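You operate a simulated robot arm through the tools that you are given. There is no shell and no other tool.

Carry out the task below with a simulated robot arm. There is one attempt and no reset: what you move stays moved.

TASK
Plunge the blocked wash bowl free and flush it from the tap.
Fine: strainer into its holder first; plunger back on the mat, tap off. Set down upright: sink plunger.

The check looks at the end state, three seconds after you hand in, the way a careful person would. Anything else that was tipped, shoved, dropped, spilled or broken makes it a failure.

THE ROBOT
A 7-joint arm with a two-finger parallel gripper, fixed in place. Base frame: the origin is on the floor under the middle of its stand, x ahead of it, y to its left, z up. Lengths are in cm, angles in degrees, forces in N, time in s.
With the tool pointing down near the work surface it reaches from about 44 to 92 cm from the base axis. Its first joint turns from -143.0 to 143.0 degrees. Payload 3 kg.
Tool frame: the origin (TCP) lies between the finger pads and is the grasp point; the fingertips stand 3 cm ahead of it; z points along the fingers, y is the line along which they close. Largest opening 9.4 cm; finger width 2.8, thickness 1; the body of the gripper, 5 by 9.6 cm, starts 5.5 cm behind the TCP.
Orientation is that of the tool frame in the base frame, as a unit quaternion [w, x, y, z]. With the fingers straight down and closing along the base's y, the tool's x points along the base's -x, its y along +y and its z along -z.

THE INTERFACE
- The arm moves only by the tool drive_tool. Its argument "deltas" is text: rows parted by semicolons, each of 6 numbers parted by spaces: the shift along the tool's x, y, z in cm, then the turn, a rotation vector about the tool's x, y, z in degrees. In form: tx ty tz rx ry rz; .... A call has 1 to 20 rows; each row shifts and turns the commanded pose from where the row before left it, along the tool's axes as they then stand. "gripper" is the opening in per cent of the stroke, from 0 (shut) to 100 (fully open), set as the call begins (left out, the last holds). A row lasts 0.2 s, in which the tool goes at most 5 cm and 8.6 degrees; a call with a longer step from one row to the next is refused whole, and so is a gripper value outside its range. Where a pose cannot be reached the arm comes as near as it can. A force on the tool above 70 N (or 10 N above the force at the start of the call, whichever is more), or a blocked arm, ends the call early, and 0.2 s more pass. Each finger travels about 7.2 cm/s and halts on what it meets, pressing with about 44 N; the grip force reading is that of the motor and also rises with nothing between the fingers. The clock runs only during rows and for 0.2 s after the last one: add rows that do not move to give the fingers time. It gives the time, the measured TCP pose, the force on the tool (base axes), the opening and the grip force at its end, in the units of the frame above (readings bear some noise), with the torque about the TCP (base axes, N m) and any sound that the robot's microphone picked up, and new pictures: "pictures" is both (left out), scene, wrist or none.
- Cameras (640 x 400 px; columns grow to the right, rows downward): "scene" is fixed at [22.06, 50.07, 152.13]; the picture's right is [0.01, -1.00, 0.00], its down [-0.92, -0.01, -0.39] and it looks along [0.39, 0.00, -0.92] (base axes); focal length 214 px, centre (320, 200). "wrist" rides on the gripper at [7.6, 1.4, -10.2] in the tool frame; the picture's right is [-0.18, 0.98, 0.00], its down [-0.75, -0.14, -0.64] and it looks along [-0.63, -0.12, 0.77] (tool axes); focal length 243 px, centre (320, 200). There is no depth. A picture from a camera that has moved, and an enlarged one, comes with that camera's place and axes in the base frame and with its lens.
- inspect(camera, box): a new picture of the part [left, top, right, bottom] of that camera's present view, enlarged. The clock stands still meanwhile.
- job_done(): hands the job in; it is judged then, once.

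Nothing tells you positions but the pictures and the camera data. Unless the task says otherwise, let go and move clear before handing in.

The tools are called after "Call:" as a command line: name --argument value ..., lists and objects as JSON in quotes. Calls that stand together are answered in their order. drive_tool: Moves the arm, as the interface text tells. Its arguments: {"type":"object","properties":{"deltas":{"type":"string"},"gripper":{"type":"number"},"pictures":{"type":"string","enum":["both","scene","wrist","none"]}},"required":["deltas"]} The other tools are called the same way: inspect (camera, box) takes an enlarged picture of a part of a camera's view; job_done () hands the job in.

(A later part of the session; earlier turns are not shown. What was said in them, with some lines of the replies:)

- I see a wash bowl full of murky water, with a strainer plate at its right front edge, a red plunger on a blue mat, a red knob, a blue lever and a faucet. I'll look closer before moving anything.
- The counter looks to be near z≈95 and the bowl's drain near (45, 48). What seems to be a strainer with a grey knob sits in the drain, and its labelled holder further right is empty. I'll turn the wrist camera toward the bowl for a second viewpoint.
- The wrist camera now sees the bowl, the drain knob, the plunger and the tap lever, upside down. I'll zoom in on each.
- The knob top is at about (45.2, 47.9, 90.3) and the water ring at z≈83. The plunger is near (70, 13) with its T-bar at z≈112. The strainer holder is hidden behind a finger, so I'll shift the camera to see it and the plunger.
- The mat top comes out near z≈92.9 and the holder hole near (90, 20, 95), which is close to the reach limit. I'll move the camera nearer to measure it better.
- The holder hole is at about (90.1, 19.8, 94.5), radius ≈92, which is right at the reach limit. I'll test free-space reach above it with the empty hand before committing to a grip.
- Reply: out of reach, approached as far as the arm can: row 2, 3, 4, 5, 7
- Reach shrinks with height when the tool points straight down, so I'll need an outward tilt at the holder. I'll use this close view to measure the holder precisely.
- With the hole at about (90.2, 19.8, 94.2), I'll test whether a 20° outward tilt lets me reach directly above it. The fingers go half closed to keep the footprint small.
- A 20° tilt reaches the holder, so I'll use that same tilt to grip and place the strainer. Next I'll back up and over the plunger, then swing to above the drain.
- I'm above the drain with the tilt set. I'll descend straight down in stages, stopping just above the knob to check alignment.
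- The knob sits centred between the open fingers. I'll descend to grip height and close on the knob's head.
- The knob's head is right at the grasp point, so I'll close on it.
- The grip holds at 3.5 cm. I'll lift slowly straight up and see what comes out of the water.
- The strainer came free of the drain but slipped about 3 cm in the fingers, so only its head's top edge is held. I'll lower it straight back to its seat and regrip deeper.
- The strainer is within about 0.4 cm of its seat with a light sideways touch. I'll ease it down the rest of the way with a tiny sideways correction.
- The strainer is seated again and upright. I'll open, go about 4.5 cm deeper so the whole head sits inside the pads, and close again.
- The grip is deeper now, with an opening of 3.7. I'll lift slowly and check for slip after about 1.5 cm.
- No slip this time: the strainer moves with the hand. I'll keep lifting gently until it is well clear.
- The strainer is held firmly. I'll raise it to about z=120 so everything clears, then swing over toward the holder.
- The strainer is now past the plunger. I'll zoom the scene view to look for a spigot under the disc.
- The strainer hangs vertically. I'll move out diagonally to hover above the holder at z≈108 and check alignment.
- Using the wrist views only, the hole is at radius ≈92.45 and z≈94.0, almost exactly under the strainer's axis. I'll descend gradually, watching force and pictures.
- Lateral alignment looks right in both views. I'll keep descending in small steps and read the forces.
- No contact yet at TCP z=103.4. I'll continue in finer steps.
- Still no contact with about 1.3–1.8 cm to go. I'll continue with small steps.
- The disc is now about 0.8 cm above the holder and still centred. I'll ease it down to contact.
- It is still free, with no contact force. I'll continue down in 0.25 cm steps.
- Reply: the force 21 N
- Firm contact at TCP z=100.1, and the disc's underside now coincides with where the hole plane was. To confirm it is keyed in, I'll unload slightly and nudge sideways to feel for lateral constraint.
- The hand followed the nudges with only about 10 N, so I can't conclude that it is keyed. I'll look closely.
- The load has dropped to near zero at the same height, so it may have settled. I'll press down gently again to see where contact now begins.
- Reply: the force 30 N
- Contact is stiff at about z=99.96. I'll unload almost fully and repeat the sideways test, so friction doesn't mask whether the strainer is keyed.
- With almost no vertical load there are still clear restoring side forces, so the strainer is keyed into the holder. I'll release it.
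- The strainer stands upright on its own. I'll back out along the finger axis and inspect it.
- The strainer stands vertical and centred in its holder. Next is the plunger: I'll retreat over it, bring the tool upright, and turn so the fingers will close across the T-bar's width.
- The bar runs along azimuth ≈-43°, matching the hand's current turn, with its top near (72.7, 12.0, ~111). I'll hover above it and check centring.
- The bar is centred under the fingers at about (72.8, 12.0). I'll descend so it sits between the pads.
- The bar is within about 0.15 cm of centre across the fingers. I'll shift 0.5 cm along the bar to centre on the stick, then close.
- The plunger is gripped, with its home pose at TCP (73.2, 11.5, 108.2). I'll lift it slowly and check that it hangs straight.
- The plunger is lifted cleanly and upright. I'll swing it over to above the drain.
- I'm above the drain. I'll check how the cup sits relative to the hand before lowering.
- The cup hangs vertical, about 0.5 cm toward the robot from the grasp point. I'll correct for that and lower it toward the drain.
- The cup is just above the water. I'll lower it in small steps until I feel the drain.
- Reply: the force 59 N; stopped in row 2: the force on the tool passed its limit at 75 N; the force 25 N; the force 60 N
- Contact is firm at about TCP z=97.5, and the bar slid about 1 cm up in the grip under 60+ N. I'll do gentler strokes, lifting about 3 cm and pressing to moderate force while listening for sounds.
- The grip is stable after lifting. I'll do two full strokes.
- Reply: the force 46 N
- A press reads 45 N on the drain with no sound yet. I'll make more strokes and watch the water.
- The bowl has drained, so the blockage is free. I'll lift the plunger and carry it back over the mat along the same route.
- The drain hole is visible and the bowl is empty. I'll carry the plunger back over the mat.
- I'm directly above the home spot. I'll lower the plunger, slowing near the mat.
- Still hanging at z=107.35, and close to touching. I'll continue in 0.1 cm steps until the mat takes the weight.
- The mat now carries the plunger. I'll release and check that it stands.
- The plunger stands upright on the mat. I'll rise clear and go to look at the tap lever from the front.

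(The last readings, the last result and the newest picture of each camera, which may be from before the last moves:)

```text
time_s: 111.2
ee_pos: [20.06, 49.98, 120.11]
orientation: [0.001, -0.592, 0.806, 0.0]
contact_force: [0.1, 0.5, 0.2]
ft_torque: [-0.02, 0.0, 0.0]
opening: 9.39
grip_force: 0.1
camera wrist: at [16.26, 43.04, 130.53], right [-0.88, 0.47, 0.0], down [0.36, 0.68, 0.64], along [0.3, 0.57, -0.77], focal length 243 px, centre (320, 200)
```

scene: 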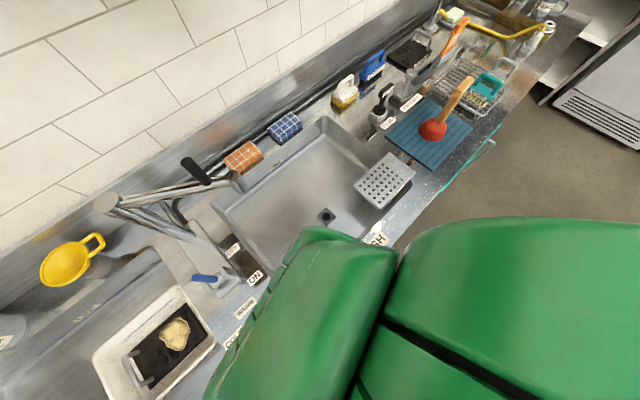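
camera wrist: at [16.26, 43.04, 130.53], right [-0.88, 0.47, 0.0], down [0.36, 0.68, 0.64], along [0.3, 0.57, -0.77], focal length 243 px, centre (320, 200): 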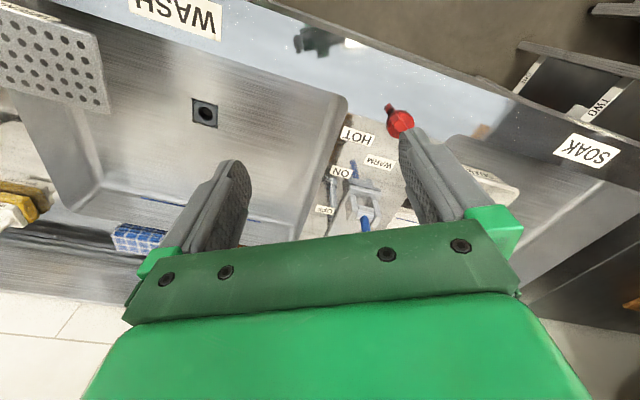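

Call:
inspect --camera "wrist" --box '[290, 90, 440, 240]'

Call:
inspect --camera "scene" --box '[170, 220, 280, 310]'

Call:
inspect --camera "scene" --box '[80, 130, 280, 260]'

```text
2.67 times, centred on (365, 165) of wrist
camera zoom: at [16.26, 43.04, 130.53], right [-0.88, 0.47, 0.0], down [0.36, 0.68, 0.64], along [0.3, 0.57, -0.77], focal length 647 px, centre (200, 293)
```

zoom: 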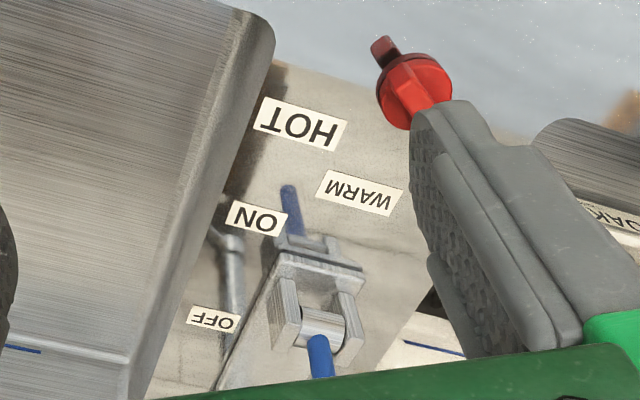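

```text
4.44 times, centred on (225, 265) of scene
camera zoom: at [22.06, 50.07, 152.13], right [0.01, -1.0, 0.0], down [-0.92, -0.01, -0.39], along [0.39, 0.0, -0.92], focal length 953 px, centre (742, -89)
```

zoom: 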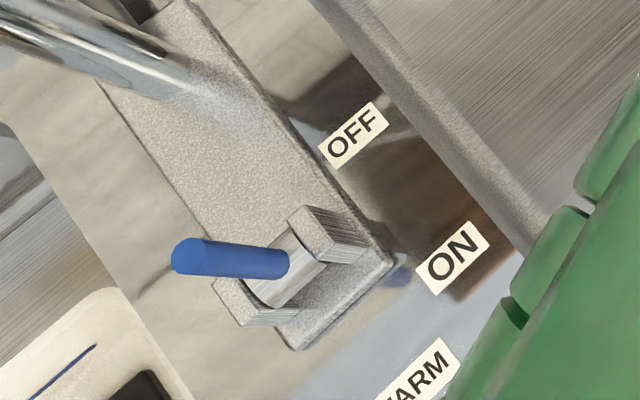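

```text
3.08 times, centred on (180, 195) of scene
camera zoom: at [22.06, 50.07, 152.13], right [0.01, -1.0, 0.0], down [-0.92, -0.01, -0.39], along [0.39, 0.0, -0.92], focal length 660 px, centre (751, 215)
```

zoom: 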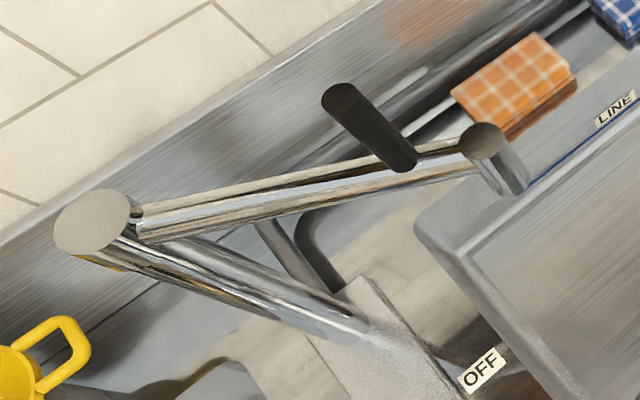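

The lever is a near-vertical blue rod on a pin whose axis runs along the counter, with OFF toward the wall and ON toward the robot. I'll move for a closer view with the hand turned so the fingers close along the pin axis.

Call:
drive_tool --deltas "0 0 0 0 0 7.35; 0 0 0 0 0 7.35; 0 0 0 0 0 7.35; 0 0 0 0 0 7.35; -1.67 4.12 0.5 0 0 0; -1.67 4.12 0.5 0 0 0; -1.67 4.12 0.5 0 0 0; -1.67 4.12 0.5 0 0 0; 0 0 0 0 0 0; 0 0 0 0 0 0" --pictures "both"

Call:
inspect --camera "wrist" --box '[220, 40, 460, 240]'

```text
time_s: 113.5
ee_pos: [13.42, 66.52, 118.24]
orientation: [0.001, -0.368, 0.93, 0.0]
contact_force: [0.2, 0.4, -0.4]
ft_torque: [-0.03, -0.02, -0.01]
opening: 9.36
grip_force: 0.0
camera wrist: at [6.85, 62.38, 128.62], right [-0.54, 0.84, 0.0], down [0.65, 0.41, 0.64], along [0.54, 0.35, -0.77], focal length 243 px, centre (320, 200)
```

scene: 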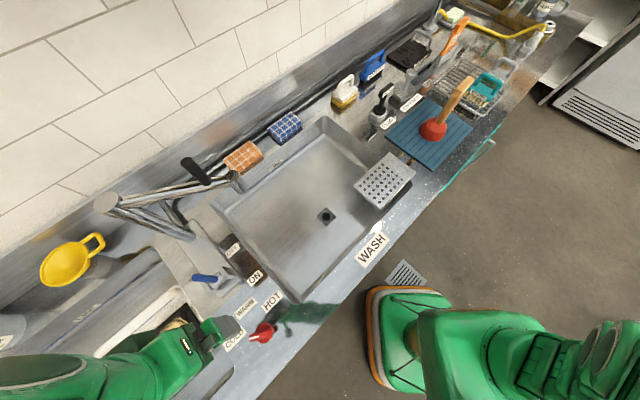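
wrist: 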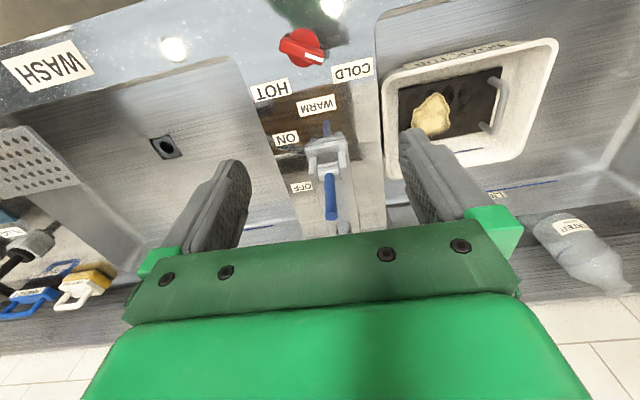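

```text
2.00 times, centred on (340, 140) of wrist
camera zoom: at [6.85, 62.38, 128.62], right [-0.54, 0.84, 0.0], down [0.65, 0.41, 0.64], along [0.54, 0.35, -0.77], focal length 485 px, centre (280, 320)
```

zoom: 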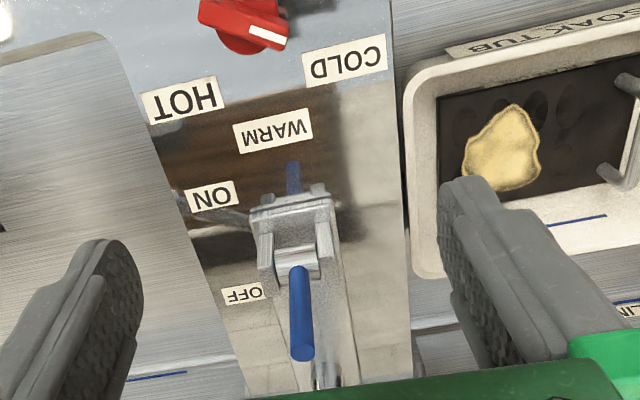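

The rod's pin is near (23.2, 74.4, 97) and its top near (24.0, 75.0, 106.3), leaning slightly to OFF. I'll hover above it and check centring.

Call:
drive_tool --deltas "-3.32 -0.27 1.0 0 0 0; -3.32 -0.27 1.0 0 0 0; -3.32 -0.27 1.0 0 0 0; -3.32 -0.27 1.0 0 0 0; 0 0 0 0 0 0; 0 0 0 0 0 0" --gripper 70 --pictures "both"

Call:
inspect --camera "wrist" --box '[220, 0, 460, 200]'

Call:
inspect --camera "scene" --box '[150, 200, 270, 310]'

```text
time_s: 114.8
ee_pos: [23.87, 74.81, 114.14]
orientation: [0.0, -0.369, 0.93, 0.001]
contact_force: [-0.5, 1.4, -0.2]
ft_torque: [0.03, -0.02, -0.01]
opening: 6.59
grip_force: 0.0
camera wrist: at [17.33, 70.64, 124.58], right [-0.54, 0.84, 0.0], down [0.65, 0.41, 0.64], along [0.54, 0.35, -0.77], focal length 243 px, centre (320, 200)
```

scene: 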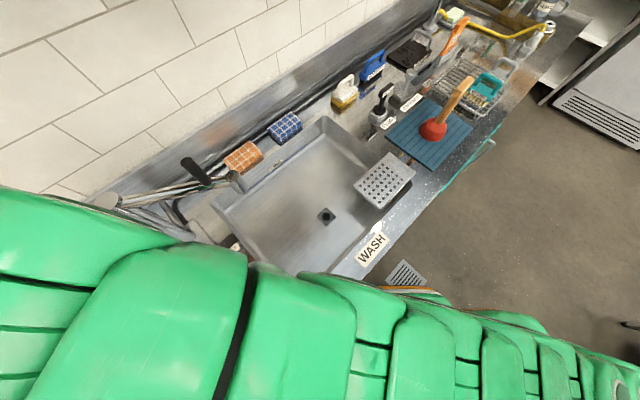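
wrist: 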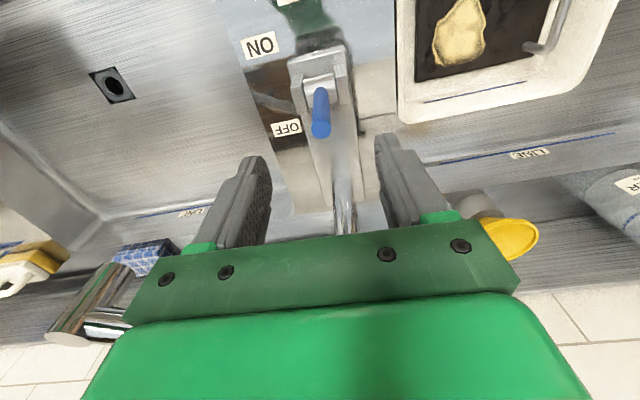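

```text
2.00 times, centred on (340, 100) of wrist
camera zoom: at [17.33, 70.64, 124.58], right [-0.54, 0.84, 0.0], down [0.65, 0.41, 0.64], along [0.54, 0.35, -0.77], focal length 485 px, centre (280, 400)
```

zoom: 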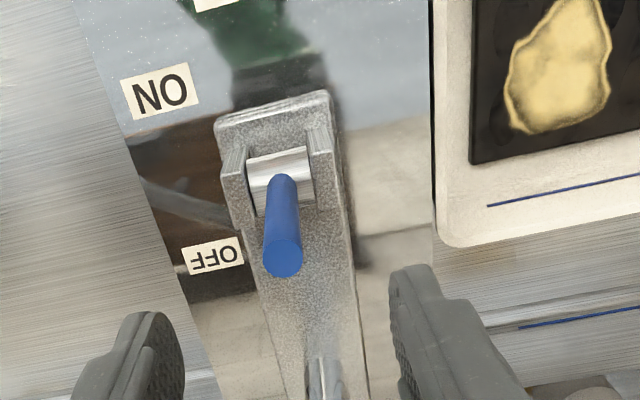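

```text
3.64 times, centred on (210, 255) of scene
camera zoom: at [22.06, 50.07, 152.13], right [0.01, -1.0, 0.0], down [-0.92, -0.01, -0.39], along [0.39, 0.0, -0.92], focal length 780 px, centre (720, 0)
```

zoom: 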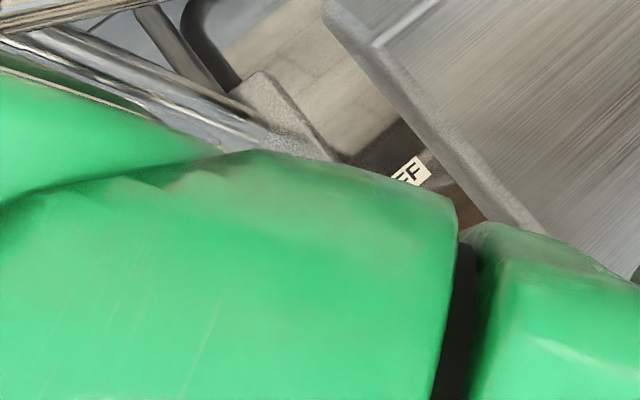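

The rod is centred between the fingers. I'll descend around it and close gently on it.

Call:
drive_tool --deltas "0 0.1 2.4 0 0 0; 0 0 2.4 0 0 0; 0 0 2.4 0 0 0; 0 0 2.2 0 0 0; 0 0 0 0 0 0; 0 0 0 0 0 0" --pictures "wrist"

Call:
inspect --camera "wrist" --box '[220, 40, 460, 240]'

```text
time_s: 116.2
ee_pos: [24.0, 74.91, 104.8]
orientation: [0.002, -0.368, 0.93, 0.001]
contact_force: [0.9, -0.3, -0.1]
ft_torque: [-0.02, -0.04, 0.04]
opening: 6.57
grip_force: 0.1
camera wrist: at [17.4, 70.78, 115.2], right [-0.54, 0.84, 0.0], down [0.65, 0.41, 0.64], along [0.54, 0.35, -0.77], focal length 243 px, centre (320, 200)
```

wrist: 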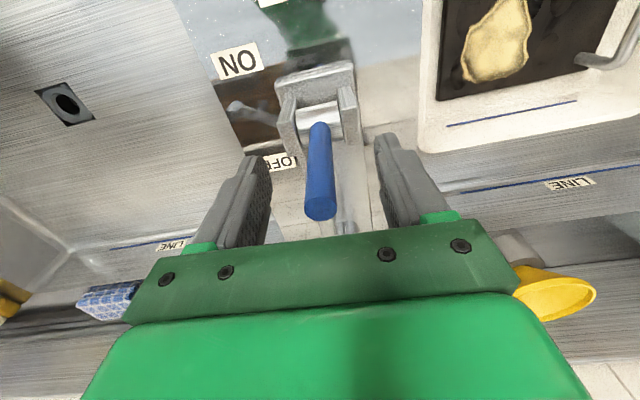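

```text
2.00 times, centred on (340, 140) of wrist
camera zoom: at [17.4, 70.78, 115.2], right [-0.54, 0.84, 0.0], down [0.65, 0.41, 0.64], along [0.54, 0.35, -0.77], focal length 485 px, centre (280, 320)
```

zoom: 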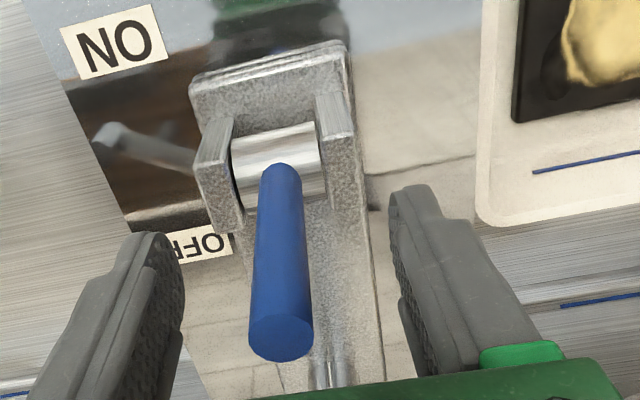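

I'm centred on the rod. I'll grip it and swing it toward ON in small arc steps, watching the force.

Call:
drive_tool --deltas "0 0 0 0 0 0; 0 0 0 0 0 0; 0 0 0 0 0 0; 0 0 0 0 0 0; 0 0 0 0 0 0" --gripper 0 --pictures "none"

Call:
drive_tool --deltas "0.45 0 0 0 0 0; 0.45 0 0 0 0 0; 0 0 0 0 0 0" --pictures "wrist"

```text
time_s: 117.5
ee_pos: [23.96, 74.81, 104.81]
orientation: [0.001, -0.367, 0.93, 0.001]
contact_force: [-0.9, 2.2, 1.1]
ft_torque: [0.02, -0.17, 0.0]
opening: 1.58
grip_force: 45.9
```

```text
time_s: 118.2
ee_pos: [23.32, 74.39, 104.84]
orientation: [0.001, -0.368, 0.93, 0.0]
contact_force: [13.0, 10.9, -2.8]
ft_torque: [1.53, -0.38, 0.03]
opening: 1.61
grip_force: 44.6
camera wrist: at [16.75, 70.16, 115.17], right [-0.54, 0.84, 0.0], down [0.65, 0.41, 0.64], along [0.54, 0.35, -0.77], focal length 243 px, centre (320, 200)
```

wrist: 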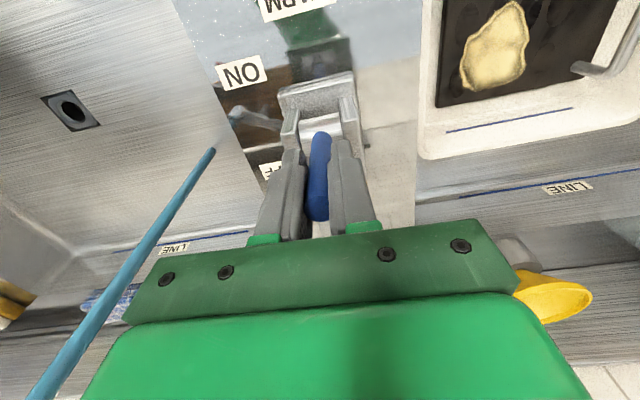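

Water is already running from the spout. I'll check where the stream lands before opening further.

Call:
inspect --camera "wrist" --box '[20, 60, 280, 300]'

Call:
inspect --camera "scene" --box '[190, 110, 430, 310]'

```text
1.67 times, centred on (150, 180) of wrist
camera zoom: at [16.75, 70.16, 115.17], right [-0.54, 0.84, 0.0], down [0.65, 0.41, 0.64], along [0.54, 0.35, -0.77], focal length 404 px, centre (603, 233)
```

zoom: 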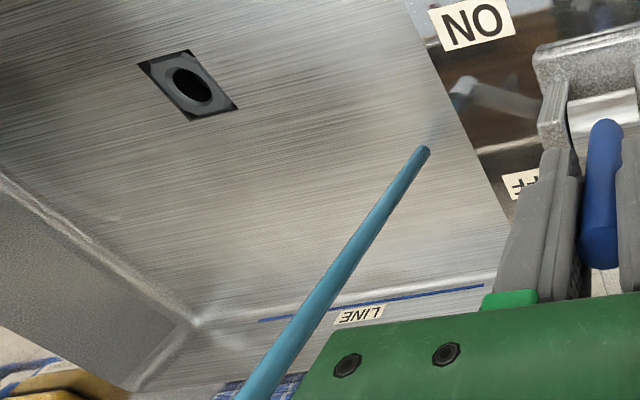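

```text
2.00 times, centred on (310, 210) of scene
camera zoom: at [22.06, 50.07, 152.13], right [0.01, -1.0, 0.0], down [-0.92, -0.01, -0.39], along [0.39, 0.0, -0.92], focal length 429 px, centre (340, 180)
```

zoom: 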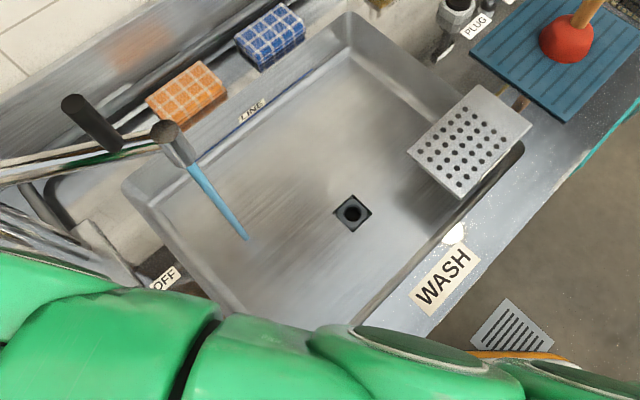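

The stream lands well inside the bowl. I'll swing the lever further toward ON.

Call:
drive_tool --deltas "0.45 0 0 0 0 0; 0.45 0 0.03 0 0 0; 0.45 0 0.08 0 0 0; 0 0 0 0 0 0" --pictures "wrist"

```text
time_s: 119.2
ee_pos: [22.45, 73.32, 104.84]
orientation: [0.001, -0.368, 0.93, 0.0]
contact_force: [18.2, 1.8, 4.5]
ft_torque: [1.8, 0.01, 0.11]
opening: 1.58
grip_force: 44.8
camera wrist: at [15.76, 69.2, 115.16], right [-0.54, 0.84, 0.0], down [0.65, 0.41, 0.64], along [0.54, 0.35, -0.77], focal length 243 px, centre (320, 200)
```

wrist: 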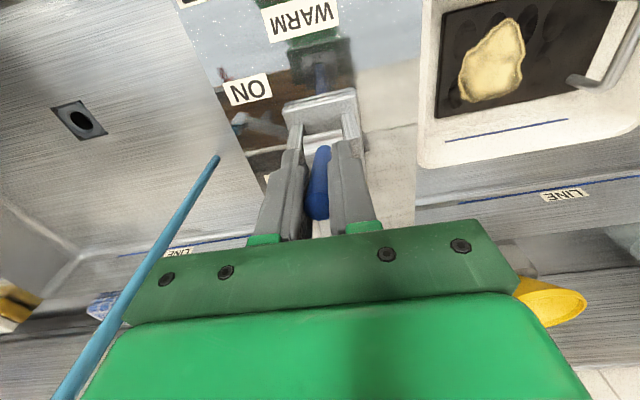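

The lever moves freely against about 18 N of friction. I'll continue along the arc.

Call:
drive_tool --deltas "0.45 0 0.1 0 0 0; 0.45 0 0.13 0 0 0; 0.43 0 0.15 0 0 0; 0.42 0 0.18 0 0 0; 0.4 0 0.2 0 0 0; 0 0 0 0 0 0" --pictures "wrist"

```text
time_s: 120.7
ee_pos: [20.89, 71.76, 103.99]
orientation: [0.001, -0.368, 0.93, 0.0]
contact_force: [30.2, -12.8, 5.6]
ft_torque: [1.3, -0.23, 0.27]
opening: 1.66
grip_force: 44.8
camera wrist: at [14.2, 67.65, 114.3], right [-0.54, 0.84, 0.0], down [0.65, 0.41, 0.64], along [0.54, 0.34, -0.77], focal length 243 px, centre (320, 200)
```

wrist: 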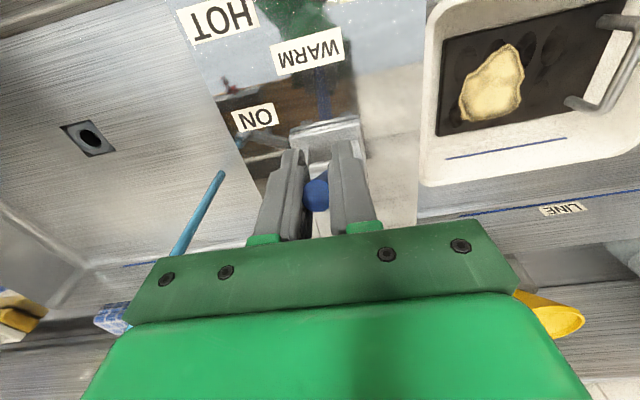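

A side force is building because my path is slightly skewed from the lever's plane. I'll relieve that and continue a bit further.

Call:
drive_tool --deltas "0 -0.15 0 0 0 0; 0 -0.12 0 0 0 0; 0.4 -0.02 0.22 0 0 0; 0.4 -0.02 0.24 0 0 0; 0.38 -0.02 0.26 0 0 0; 0 0 0 0 0 0" --pictures "wrist"

```text
time_s: 122.0
ee_pos: [19.87, 70.99, 103.37]
orientation: [0.002, -0.369, 0.93, 0.002]
contact_force: [-7.1, 14.0, 27.1]
ft_torque: [1.56, -1.05, 0.41]
opening: 1.65
grip_force: 44.4
camera wrist: at [13.36, 66.71, 113.74], right [-0.54, 0.84, 0.0], down [0.65, 0.41, 0.64], along [0.54, 0.35, -0.76], focal length 243 px, centre (320, 200)
```

wrist: 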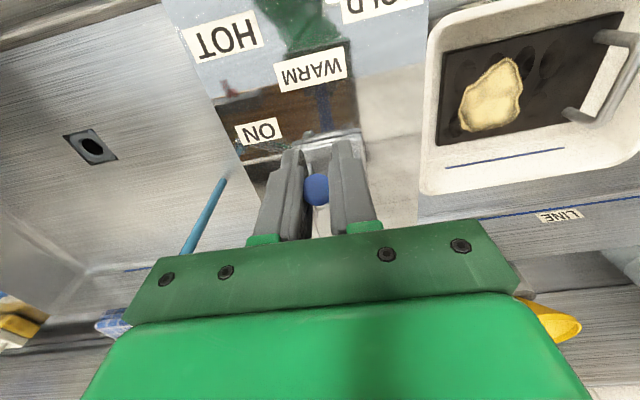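

The lever is now well over at roughly 39°, with water running. I'll relieve the stray forces slightly and let it flush while watching the bowl.

Call:
drive_tool --deltas "0 0.1 -0.2 0 0 0; 0 0 0 0 0 0; 0 0 0 0 0 0; 0 0 0 0 0 0; 0 0 0 0 0 0; 0 0 0 0 0 0; 0 0 0 0 0 0; 0 0 0 0 0 0; 0 0 0 0 0 0; 0 0 0 0 0 0" --pictures "both"

Call:
inspect --camera "scene" --box '[190, 110, 430, 310]'

```text
time_s: 124.2
ee_pos: [19.97, 70.9, 103.43]
orientation: [0.0, -0.368, 0.93, 0.0]
contact_force: [-20.4, 7.2, -6.0]
ft_torque: [0.08, 1.41, 0.78]
opening: 1.65
grip_force: 45.0
camera wrist: at [13.36, 66.77, 113.77], right [-0.54, 0.84, 0.0], down [0.65, 0.41, 0.64], along [0.54, 0.35, -0.77], focal length 243 px, centre (320, 200)
```

scene: 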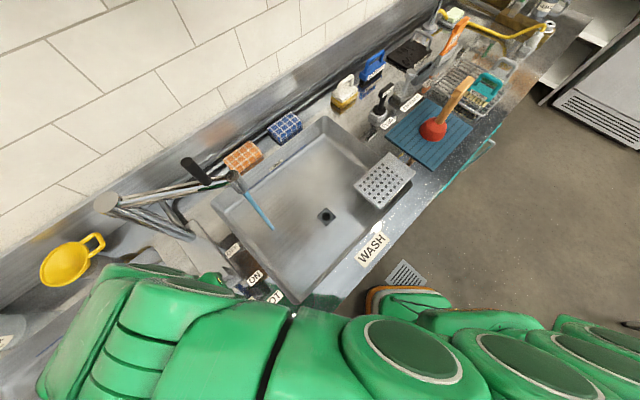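
wrist: 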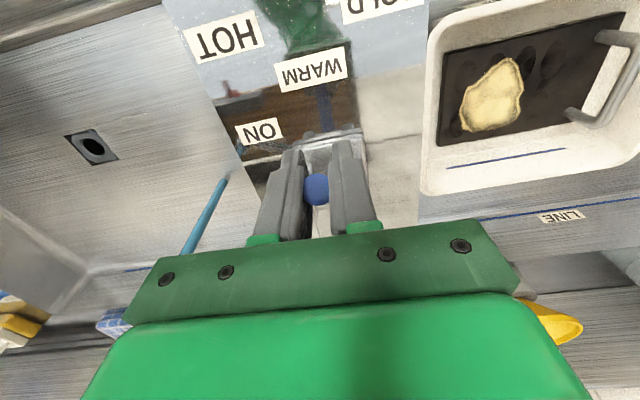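

```text
2.00 times, centred on (310, 210) of scene
camera zoom: at [22.06, 50.07, 152.13], right [0.01, -1.0, 0.0], down [-0.92, -0.01, -0.39], along [0.39, 0.0, -0.92], focal length 429 px, centre (340, 180)
```

zoom: 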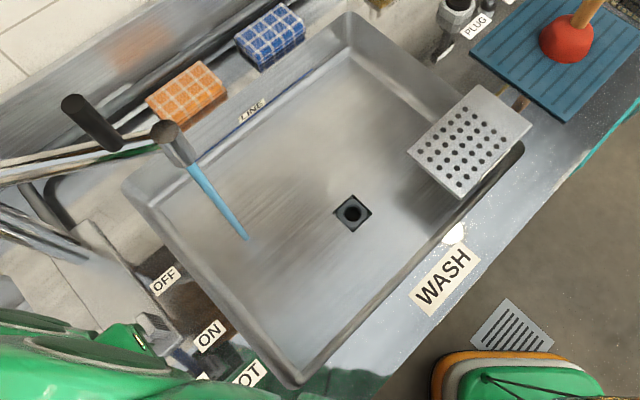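

Water runs and drains freely. I'll ease the residual side load and keep flushing for several more seconds.

Call:
drive_tool --deltas "0 0.15 0 0 0 0; 0 0 0 0 0 0; 0 0 0 0 0 0; 0 0 0 0 0 0; 0 0 0 0 0 0; 0 0 0 0 0 0; 0 0 0 0 0 0; 0 0 0 0 0 0; 0 0 0 0 0 0; 0 0 0 0 0 0; 0 0 0 0 0 0; 0 0 0 0 0 0; 0 0 0 0 0 0; 0 0 0 0 0 0; 0 0 0 0 0 0; 0 0 0 0 0 0; 0 0 0 0 0 0; 0 0 0 0 0 0; 0 0 0 0 0 0; 0 0 0 0 0 0" --pictures "none"

Call:
drive_tool --deltas "0 0 0 0 0 0; 0 0 0 0 0 0; 0 0 0 0 0 0; 0 0 0 0 0 0; 0 0 0 0 0 0; 0 0 0 0 0 0; 0 0 0 0 0 0; 0 0 0 0 0 0; 0 0 0 0 0 0; 0 0 0 0 0 0; 0 0 0 0 0 0; 0 0 0 0 0 0; 0 0 0 0 0 0; 0 0 0 0 0 0; 0 0 0 0 0 0; 0 0 0 0 0 0; 0 0 0 0 0 0; 0 0 0 0 0 0; 0 0 0 0 0 0; 0 0 0 0 0 0" --pictures "both"

Call:
inspect --camera "scene" --box '[190, 110, 430, 310]'

```text
time_s: 128.4
ee_pos: [19.96, 70.99, 103.37]
orientation: [0.001, -0.368, 0.93, 0.0]
contact_force: [23.2, -27.0, -0.3]
ft_torque: [0.31, 0.67, 0.49]
opening: 1.65
grip_force: 44.7
```

```text
time_s: 132.7
ee_pos: [20.04, 70.95, 103.42]
orientation: [0.001, -0.367, 0.93, 0.001]
contact_force: [22.9, -24.1, 3.1]
ft_torque: [0.61, 0.39, 0.48]
opening: 1.63
grip_force: 45.7
camera wrist: at [13.38, 66.81, 113.82], right [-0.54, 0.84, 0.0], down [0.65, 0.41, 0.64], along [0.54, 0.35, -0.77], focal length 243 px, centre (320, 200)
```

scene: 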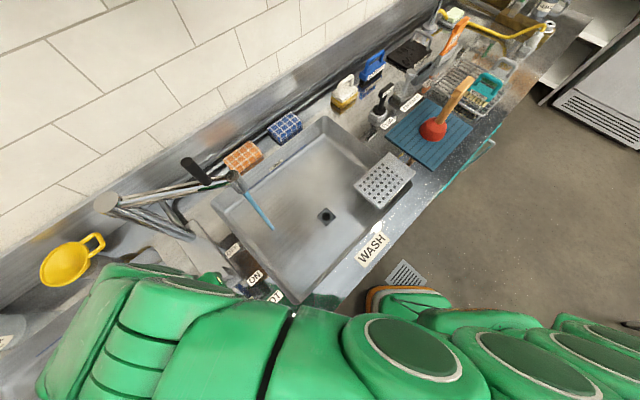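
wrist: 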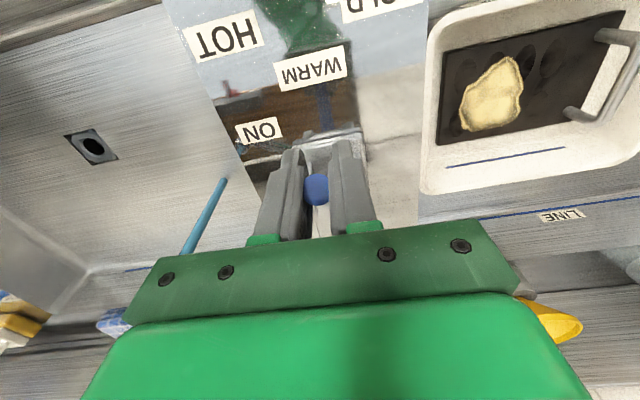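

```text
2.00 times, centred on (310, 210) of scene
camera zoom: at [22.06, 50.07, 152.13], right [0.01, -1.0, 0.0], down [-0.92, -0.01, -0.39], along [0.39, 0.0, -0.92], focal length 429 px, centre (340, 180)
```

zoom: 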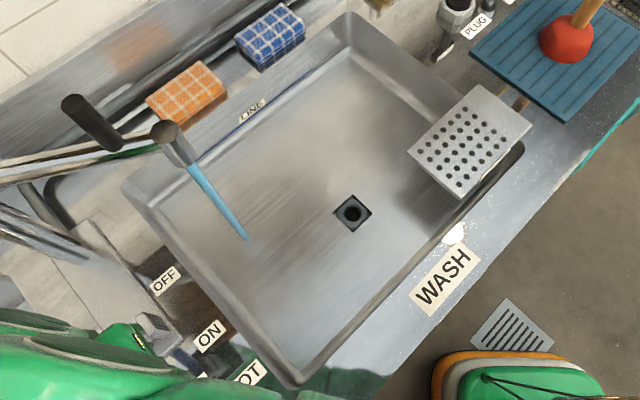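

About 15 s of flushing has gone through cleanly. Now I'll swing the lever back to OFF along the same arc.

Call:
drive_tool --deltas "0 -0.09 0 0 0 0; -0.38 0.01 -0.24 0 0 0; -0.4 0.01 -0.22 0 0 0; -0.4 0.01 -0.2 0 0 0; -0.4 0.01 -0.2 0 0 0; -0.42 0.01 -0.18 0 0 0; -0.43 0.01 -0.15 0 0 0; -0.45 0.01 -0.1 0 0 0; -0.45 0.01 -0.07 0 0 0; -0.45 0.01 -0.03 0 0 0; 0 0 0 0 0 0" --pictures "none"

Call:
drive_tool --deltas "-0.45 0.01 0 0 0 0; -0.45 0.01 0 0 0 0; -0.45 0.01 0 0 0 0; -0.45 0.01 0 0 0 0; 0 0 0 0 0 0" --pictures "both"

```text
time_s: 135.1
ee_pos: [22.67, 73.58, 105.0]
orientation: [0.001, -0.367, 0.93, 0.002]
contact_force: [-10.1, -12.8, 13.2]
ft_torque: [0.43, 1.93, 0.46]
opening: 1.58
grip_force: 45.2
```

```text
time_s: 136.2
ee_pos: [24.01, 74.97, 104.96]
orientation: [0.001, -0.368, 0.93, 0.0]
contact_force: [-16.5, -3.0, 9.6]
ft_torque: [-0.24, 1.44, 0.06]
opening: 1.62
grip_force: 44.2
camera wrist: at [17.29, 70.67, 115.23], right [-0.54, 0.84, 0.0], down [0.65, 0.41, 0.64], along [0.54, 0.35, -0.77], focal length 243 px, centre (320, 200)
```

scene: 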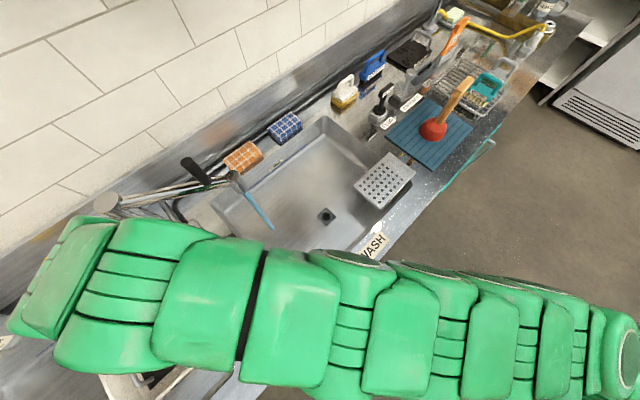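
wrist: 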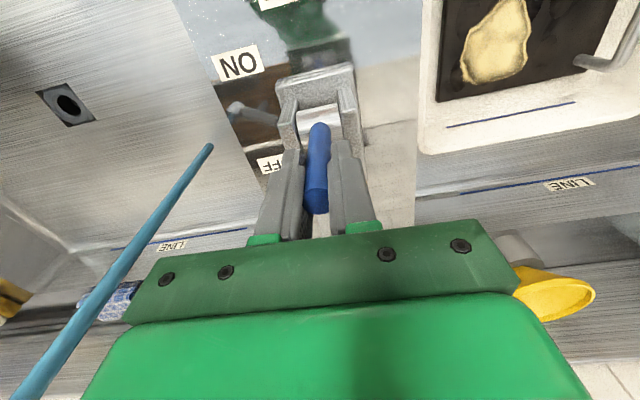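

The lever is near its original spot but water still runs, so it needs a bit more travel. I'll continue toward OFF.

Call:
drive_tool --deltas "-0.3 0 0 0 0 0; -0.3 0 0.02 0 0 0; 0 0 0 0 0 0" --pictures "wrist"

```text
time_s: 137.1
ee_pos: [24.42, 75.26, 104.75]
orientation: [0.0, -0.368, 0.93, 0.0]
contact_force: [-22.4, -6.0, -4.4]
ft_torque: [-0.87, 1.03, 0.01]
opening: 1.56
grip_force: 44.8
camera wrist: at [17.74, 71.12, 115.18], right [-0.54, 0.84, 0.0], down [0.65, 0.41, 0.64], along [0.54, 0.35, -0.77], focal length 243 px, centre (320, 200)
```

wrist: 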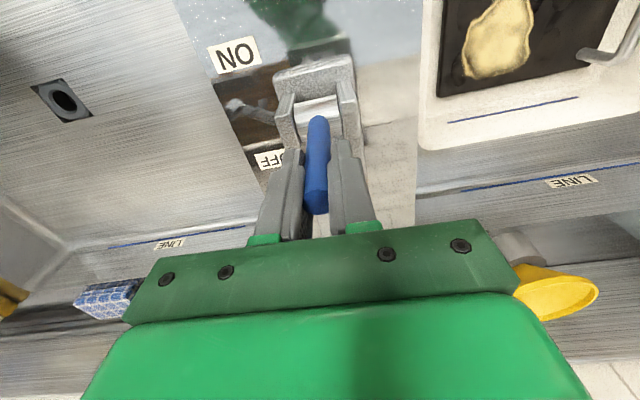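

The stream has stopped. I'll nudge it a little further so it is clearly at OFF.

Call:
drive_tool --deltas "-0.3 0 0.03 0 0 0; -0.2 0 0.03 0 0 0; 0 0 0 0 0 0; 0 0 0 0 0 0" --pictures "wrist"

Call:
inspect --camera "wrist" --box '[220, 40, 460, 240]'

```text
time_s: 137.7
ee_pos: [24.47, 75.4, 104.86]
orientation: [0.0, -0.369, 0.93, -0.002]
contact_force: [-9.3, -34.3, 2.7]
ft_torque: [0.88, -0.22, 0.0]
opening: 1.61
grip_force: 44.9
stopped in row 3: the force on the tool passed its limit at 73 N (the readings are from after the stop); the commanded pose is now the measured one
camera wrist: at [17.9, 71.29, 115.22], right [-0.54, 0.84, 0.0], down [0.65, 0.42, 0.64], along [0.54, 0.34, -0.77], focal length 243 px, centre (320, 200)
```

wrist: 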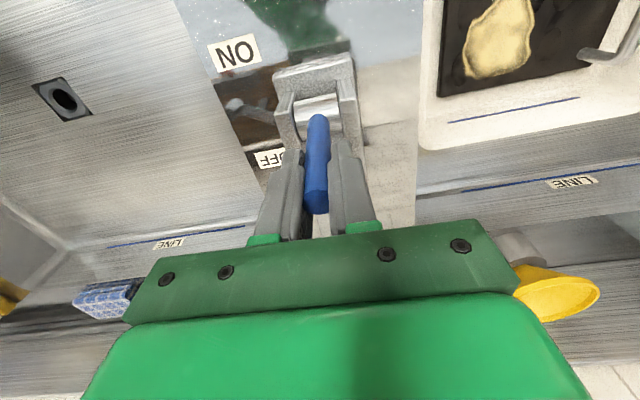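

```text
2.00 times, centred on (340, 140) of wrist
camera zoom: at [17.9, 71.29, 115.22], right [-0.54, 0.84, 0.0], down [0.65, 0.42, 0.64], along [0.54, 0.34, -0.77], focal length 485 px, centre (280, 320)
```

zoom: 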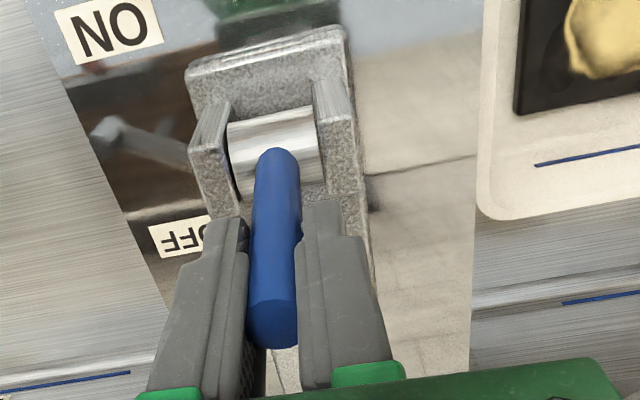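

The lever reached the firm OFF stop. I'll release it and rise straight up.

Call:
drive_tool --deltas "0 0 0 0 0 0; 0 0 0 0 0 0; 0 0 0 0 0 0; 0 0 0 0 0 0; 0 0 -1.5 0 0 0; 0 0 -2.5 0 0 0; 0 0 -3 0 0 0; 0 0 -3 0 0 0; 0 0 -3 0 0 0; 0 0 0 0 0 0" --gripper 75 --pictures "both"

```text
time_s: 139.9
ee_pos: [24.49, 75.5, 112.69]
orientation: [0.0, -0.368, 0.93, -0.001]
contact_force: [-0.6, 0.1, 0.0]
ft_torque: [0.03, -0.02, -0.04]
opening: 7.06
grip_force: 0.2
out of reach, approached as far as the arm can: row 8, 9
camera wrist: at [17.94, 71.36, 123.13], right [-0.54, 0.84, 0.0], down [0.65, 0.42, 0.64], along [0.54, 0.34, -0.77], focal length 243 px, centre (320, 200)
```

scene: 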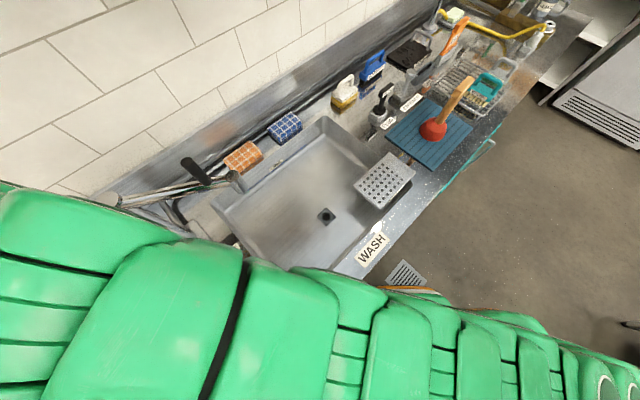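
wrist: 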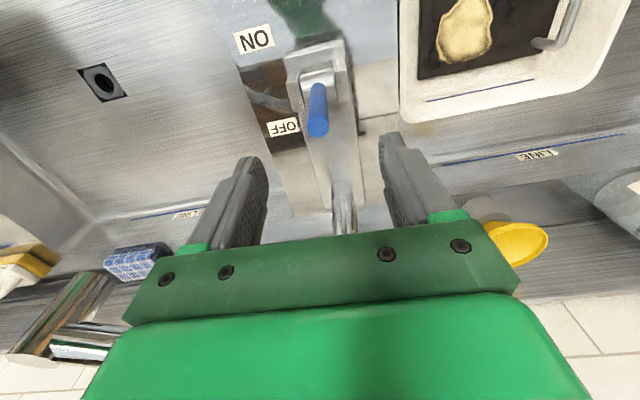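

The tap is off and the lever is released. I'll withdraw toward the robot and up, then review the whole scene.

Call:
drive_tool --deltas "3 0 0 0 0 0; 4 0 -0.5 0 0 0; 4 0 -1 0 0 0; 3 -3 -1 0 0 0; 2 -4 -1 0 0 0; 1 -4.5 -1 0 0 0; 0 -4.5 -1 0 0 0; 0 -4.5 -1 0 0 0; 0 -4.5 -1 0 0 0; 0 -4.5 0 0 0 0; 0 0 0 0 0 0; 0 0 0 0 0 0" --pictures "both"

Call:
inspect --camera "scene" --box '[80, 130, 340, 350]'

Call:
inspect --camera "scene" --box '[330, 30, 520, 190]'

```text
time_s: 142.5
ee_pos: [32.2, 42.51, 120.32]
orientation: [0.0, -0.369, 0.929, -0.001]
contact_force: [0.0, -0.6, 0.4]
ft_torque: [0.0, -0.01, -0.02]
opening: 7.07
grip_force: 0.0
camera wrist: at [25.68, 38.38, 130.68], right [-0.54, 0.84, 0.0], down [0.65, 0.42, 0.64], along [0.54, 0.34, -0.77], focal length 243 px, centre (320, 200)
```

scene: 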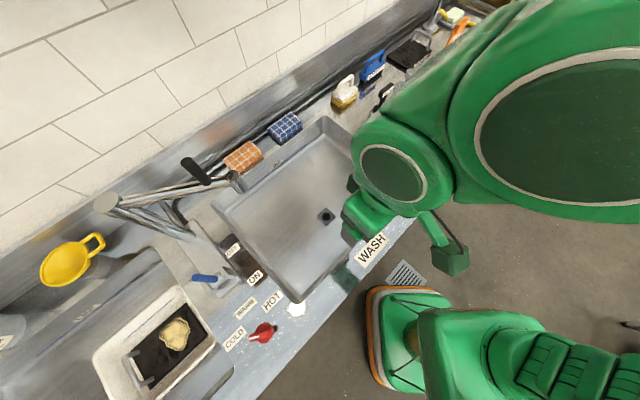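
wrist: 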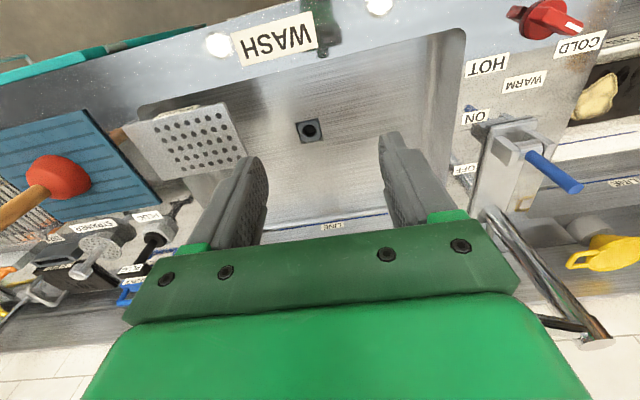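

```text
1.82 times, centred on (210, 240) of scene
camera zoom: at [22.06, 50.07, 152.13], right [0.01, -1.0, 0.0], down [-0.92, -0.01, -0.39], along [0.39, 0.0, -0.92], focal length 390 px, centre (520, 127)
```

zoom: 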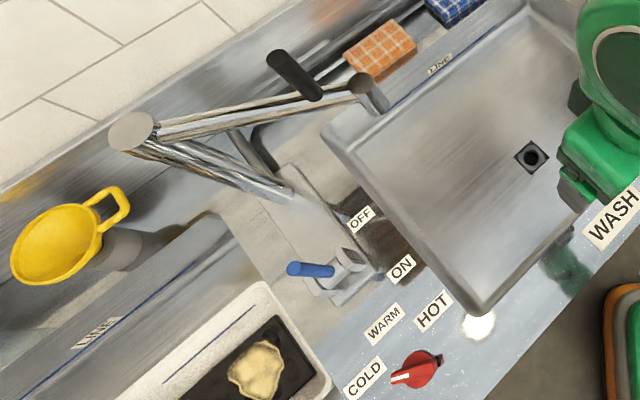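

```text
2.50 times, centred on (425, 110) of scene
camera zoom: at [22.06, 50.07, 152.13], right [0.01, -1.0, 0.0], down [-0.92, -0.01, -0.39], along [0.39, 0.0, -0.92], focal length 536 px, centre (58, 425)
```

zoom: 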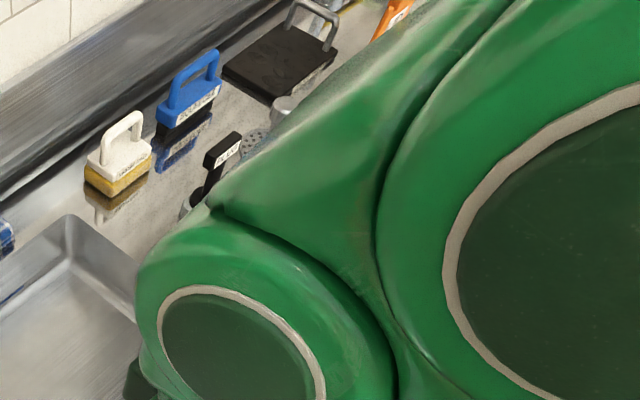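

The tap, lever and bowl look right. I'll check the strainer and plunger once more from this side.

Call:
inspect --camera "wrist" --box '[0, 140, 200, 310]'

Call:
inspect --camera "wrist" --box '[200, 60, 480, 240]'

```text
2.35 times, centred on (100, 225) of wrist
camera zoom: at [25.68, 38.38, 130.68], right [-0.54, 0.84, 0.0], down [0.65, 0.42, 0.64], along [0.54, 0.34, -0.77], focal length 571 px, centre (838, 141)
```

zoom: 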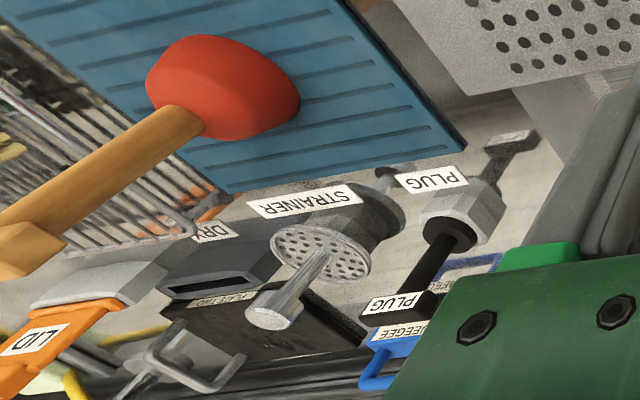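

```text
2.22 times, centred on (340, 150) of wrist
camera zoom: at [25.68, 38.38, 130.68], right [-0.54, 0.84, 0.0], down [0.65, 0.42, 0.64], along [0.54, 0.34, -0.77], focal length 539 px, centre (276, 311)
```

zoom: 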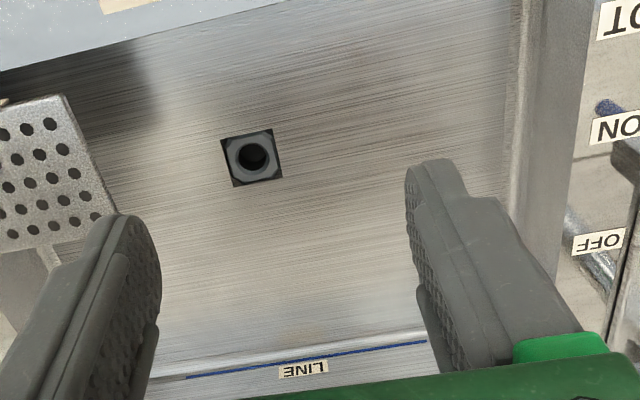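

The bowl is clear, with its drain open and the tap off at its stop. The strainer stands in its holder, the plunger stands upright on the mat, and the hand is empty and clear. I'm handing in the job.

Call:
job_done

```text
The job is handed in.
```

The wash bowl is unblocked and flushed, and I've handed the job in; no verdict has come back.

- **Strainer:** it is out of the drain and standing upright in its labelled holder. My first lift slipped in the fingers, so I lowered it back onto its seat, gripped deeper and lifted again. I couldn't see under the disc. I judged it seated because it resisted sideways nudges and sat at the right height.
- **Plunging:** the bowl emptied after a few strokes, and the drain hole is now visible and clear.
- **Plunger:** it is back on the mat, standing upright where it started.
- **Flush:** I ran the tap for nearly 20 seconds. The stream fell inside the bowl and drained freely.
- **Tap:** the lever is pushed back to its OFF stop and the water has stopped.

I saw nothing else moved, tipped or spilled. The gripper is empty and clear of the bowl.
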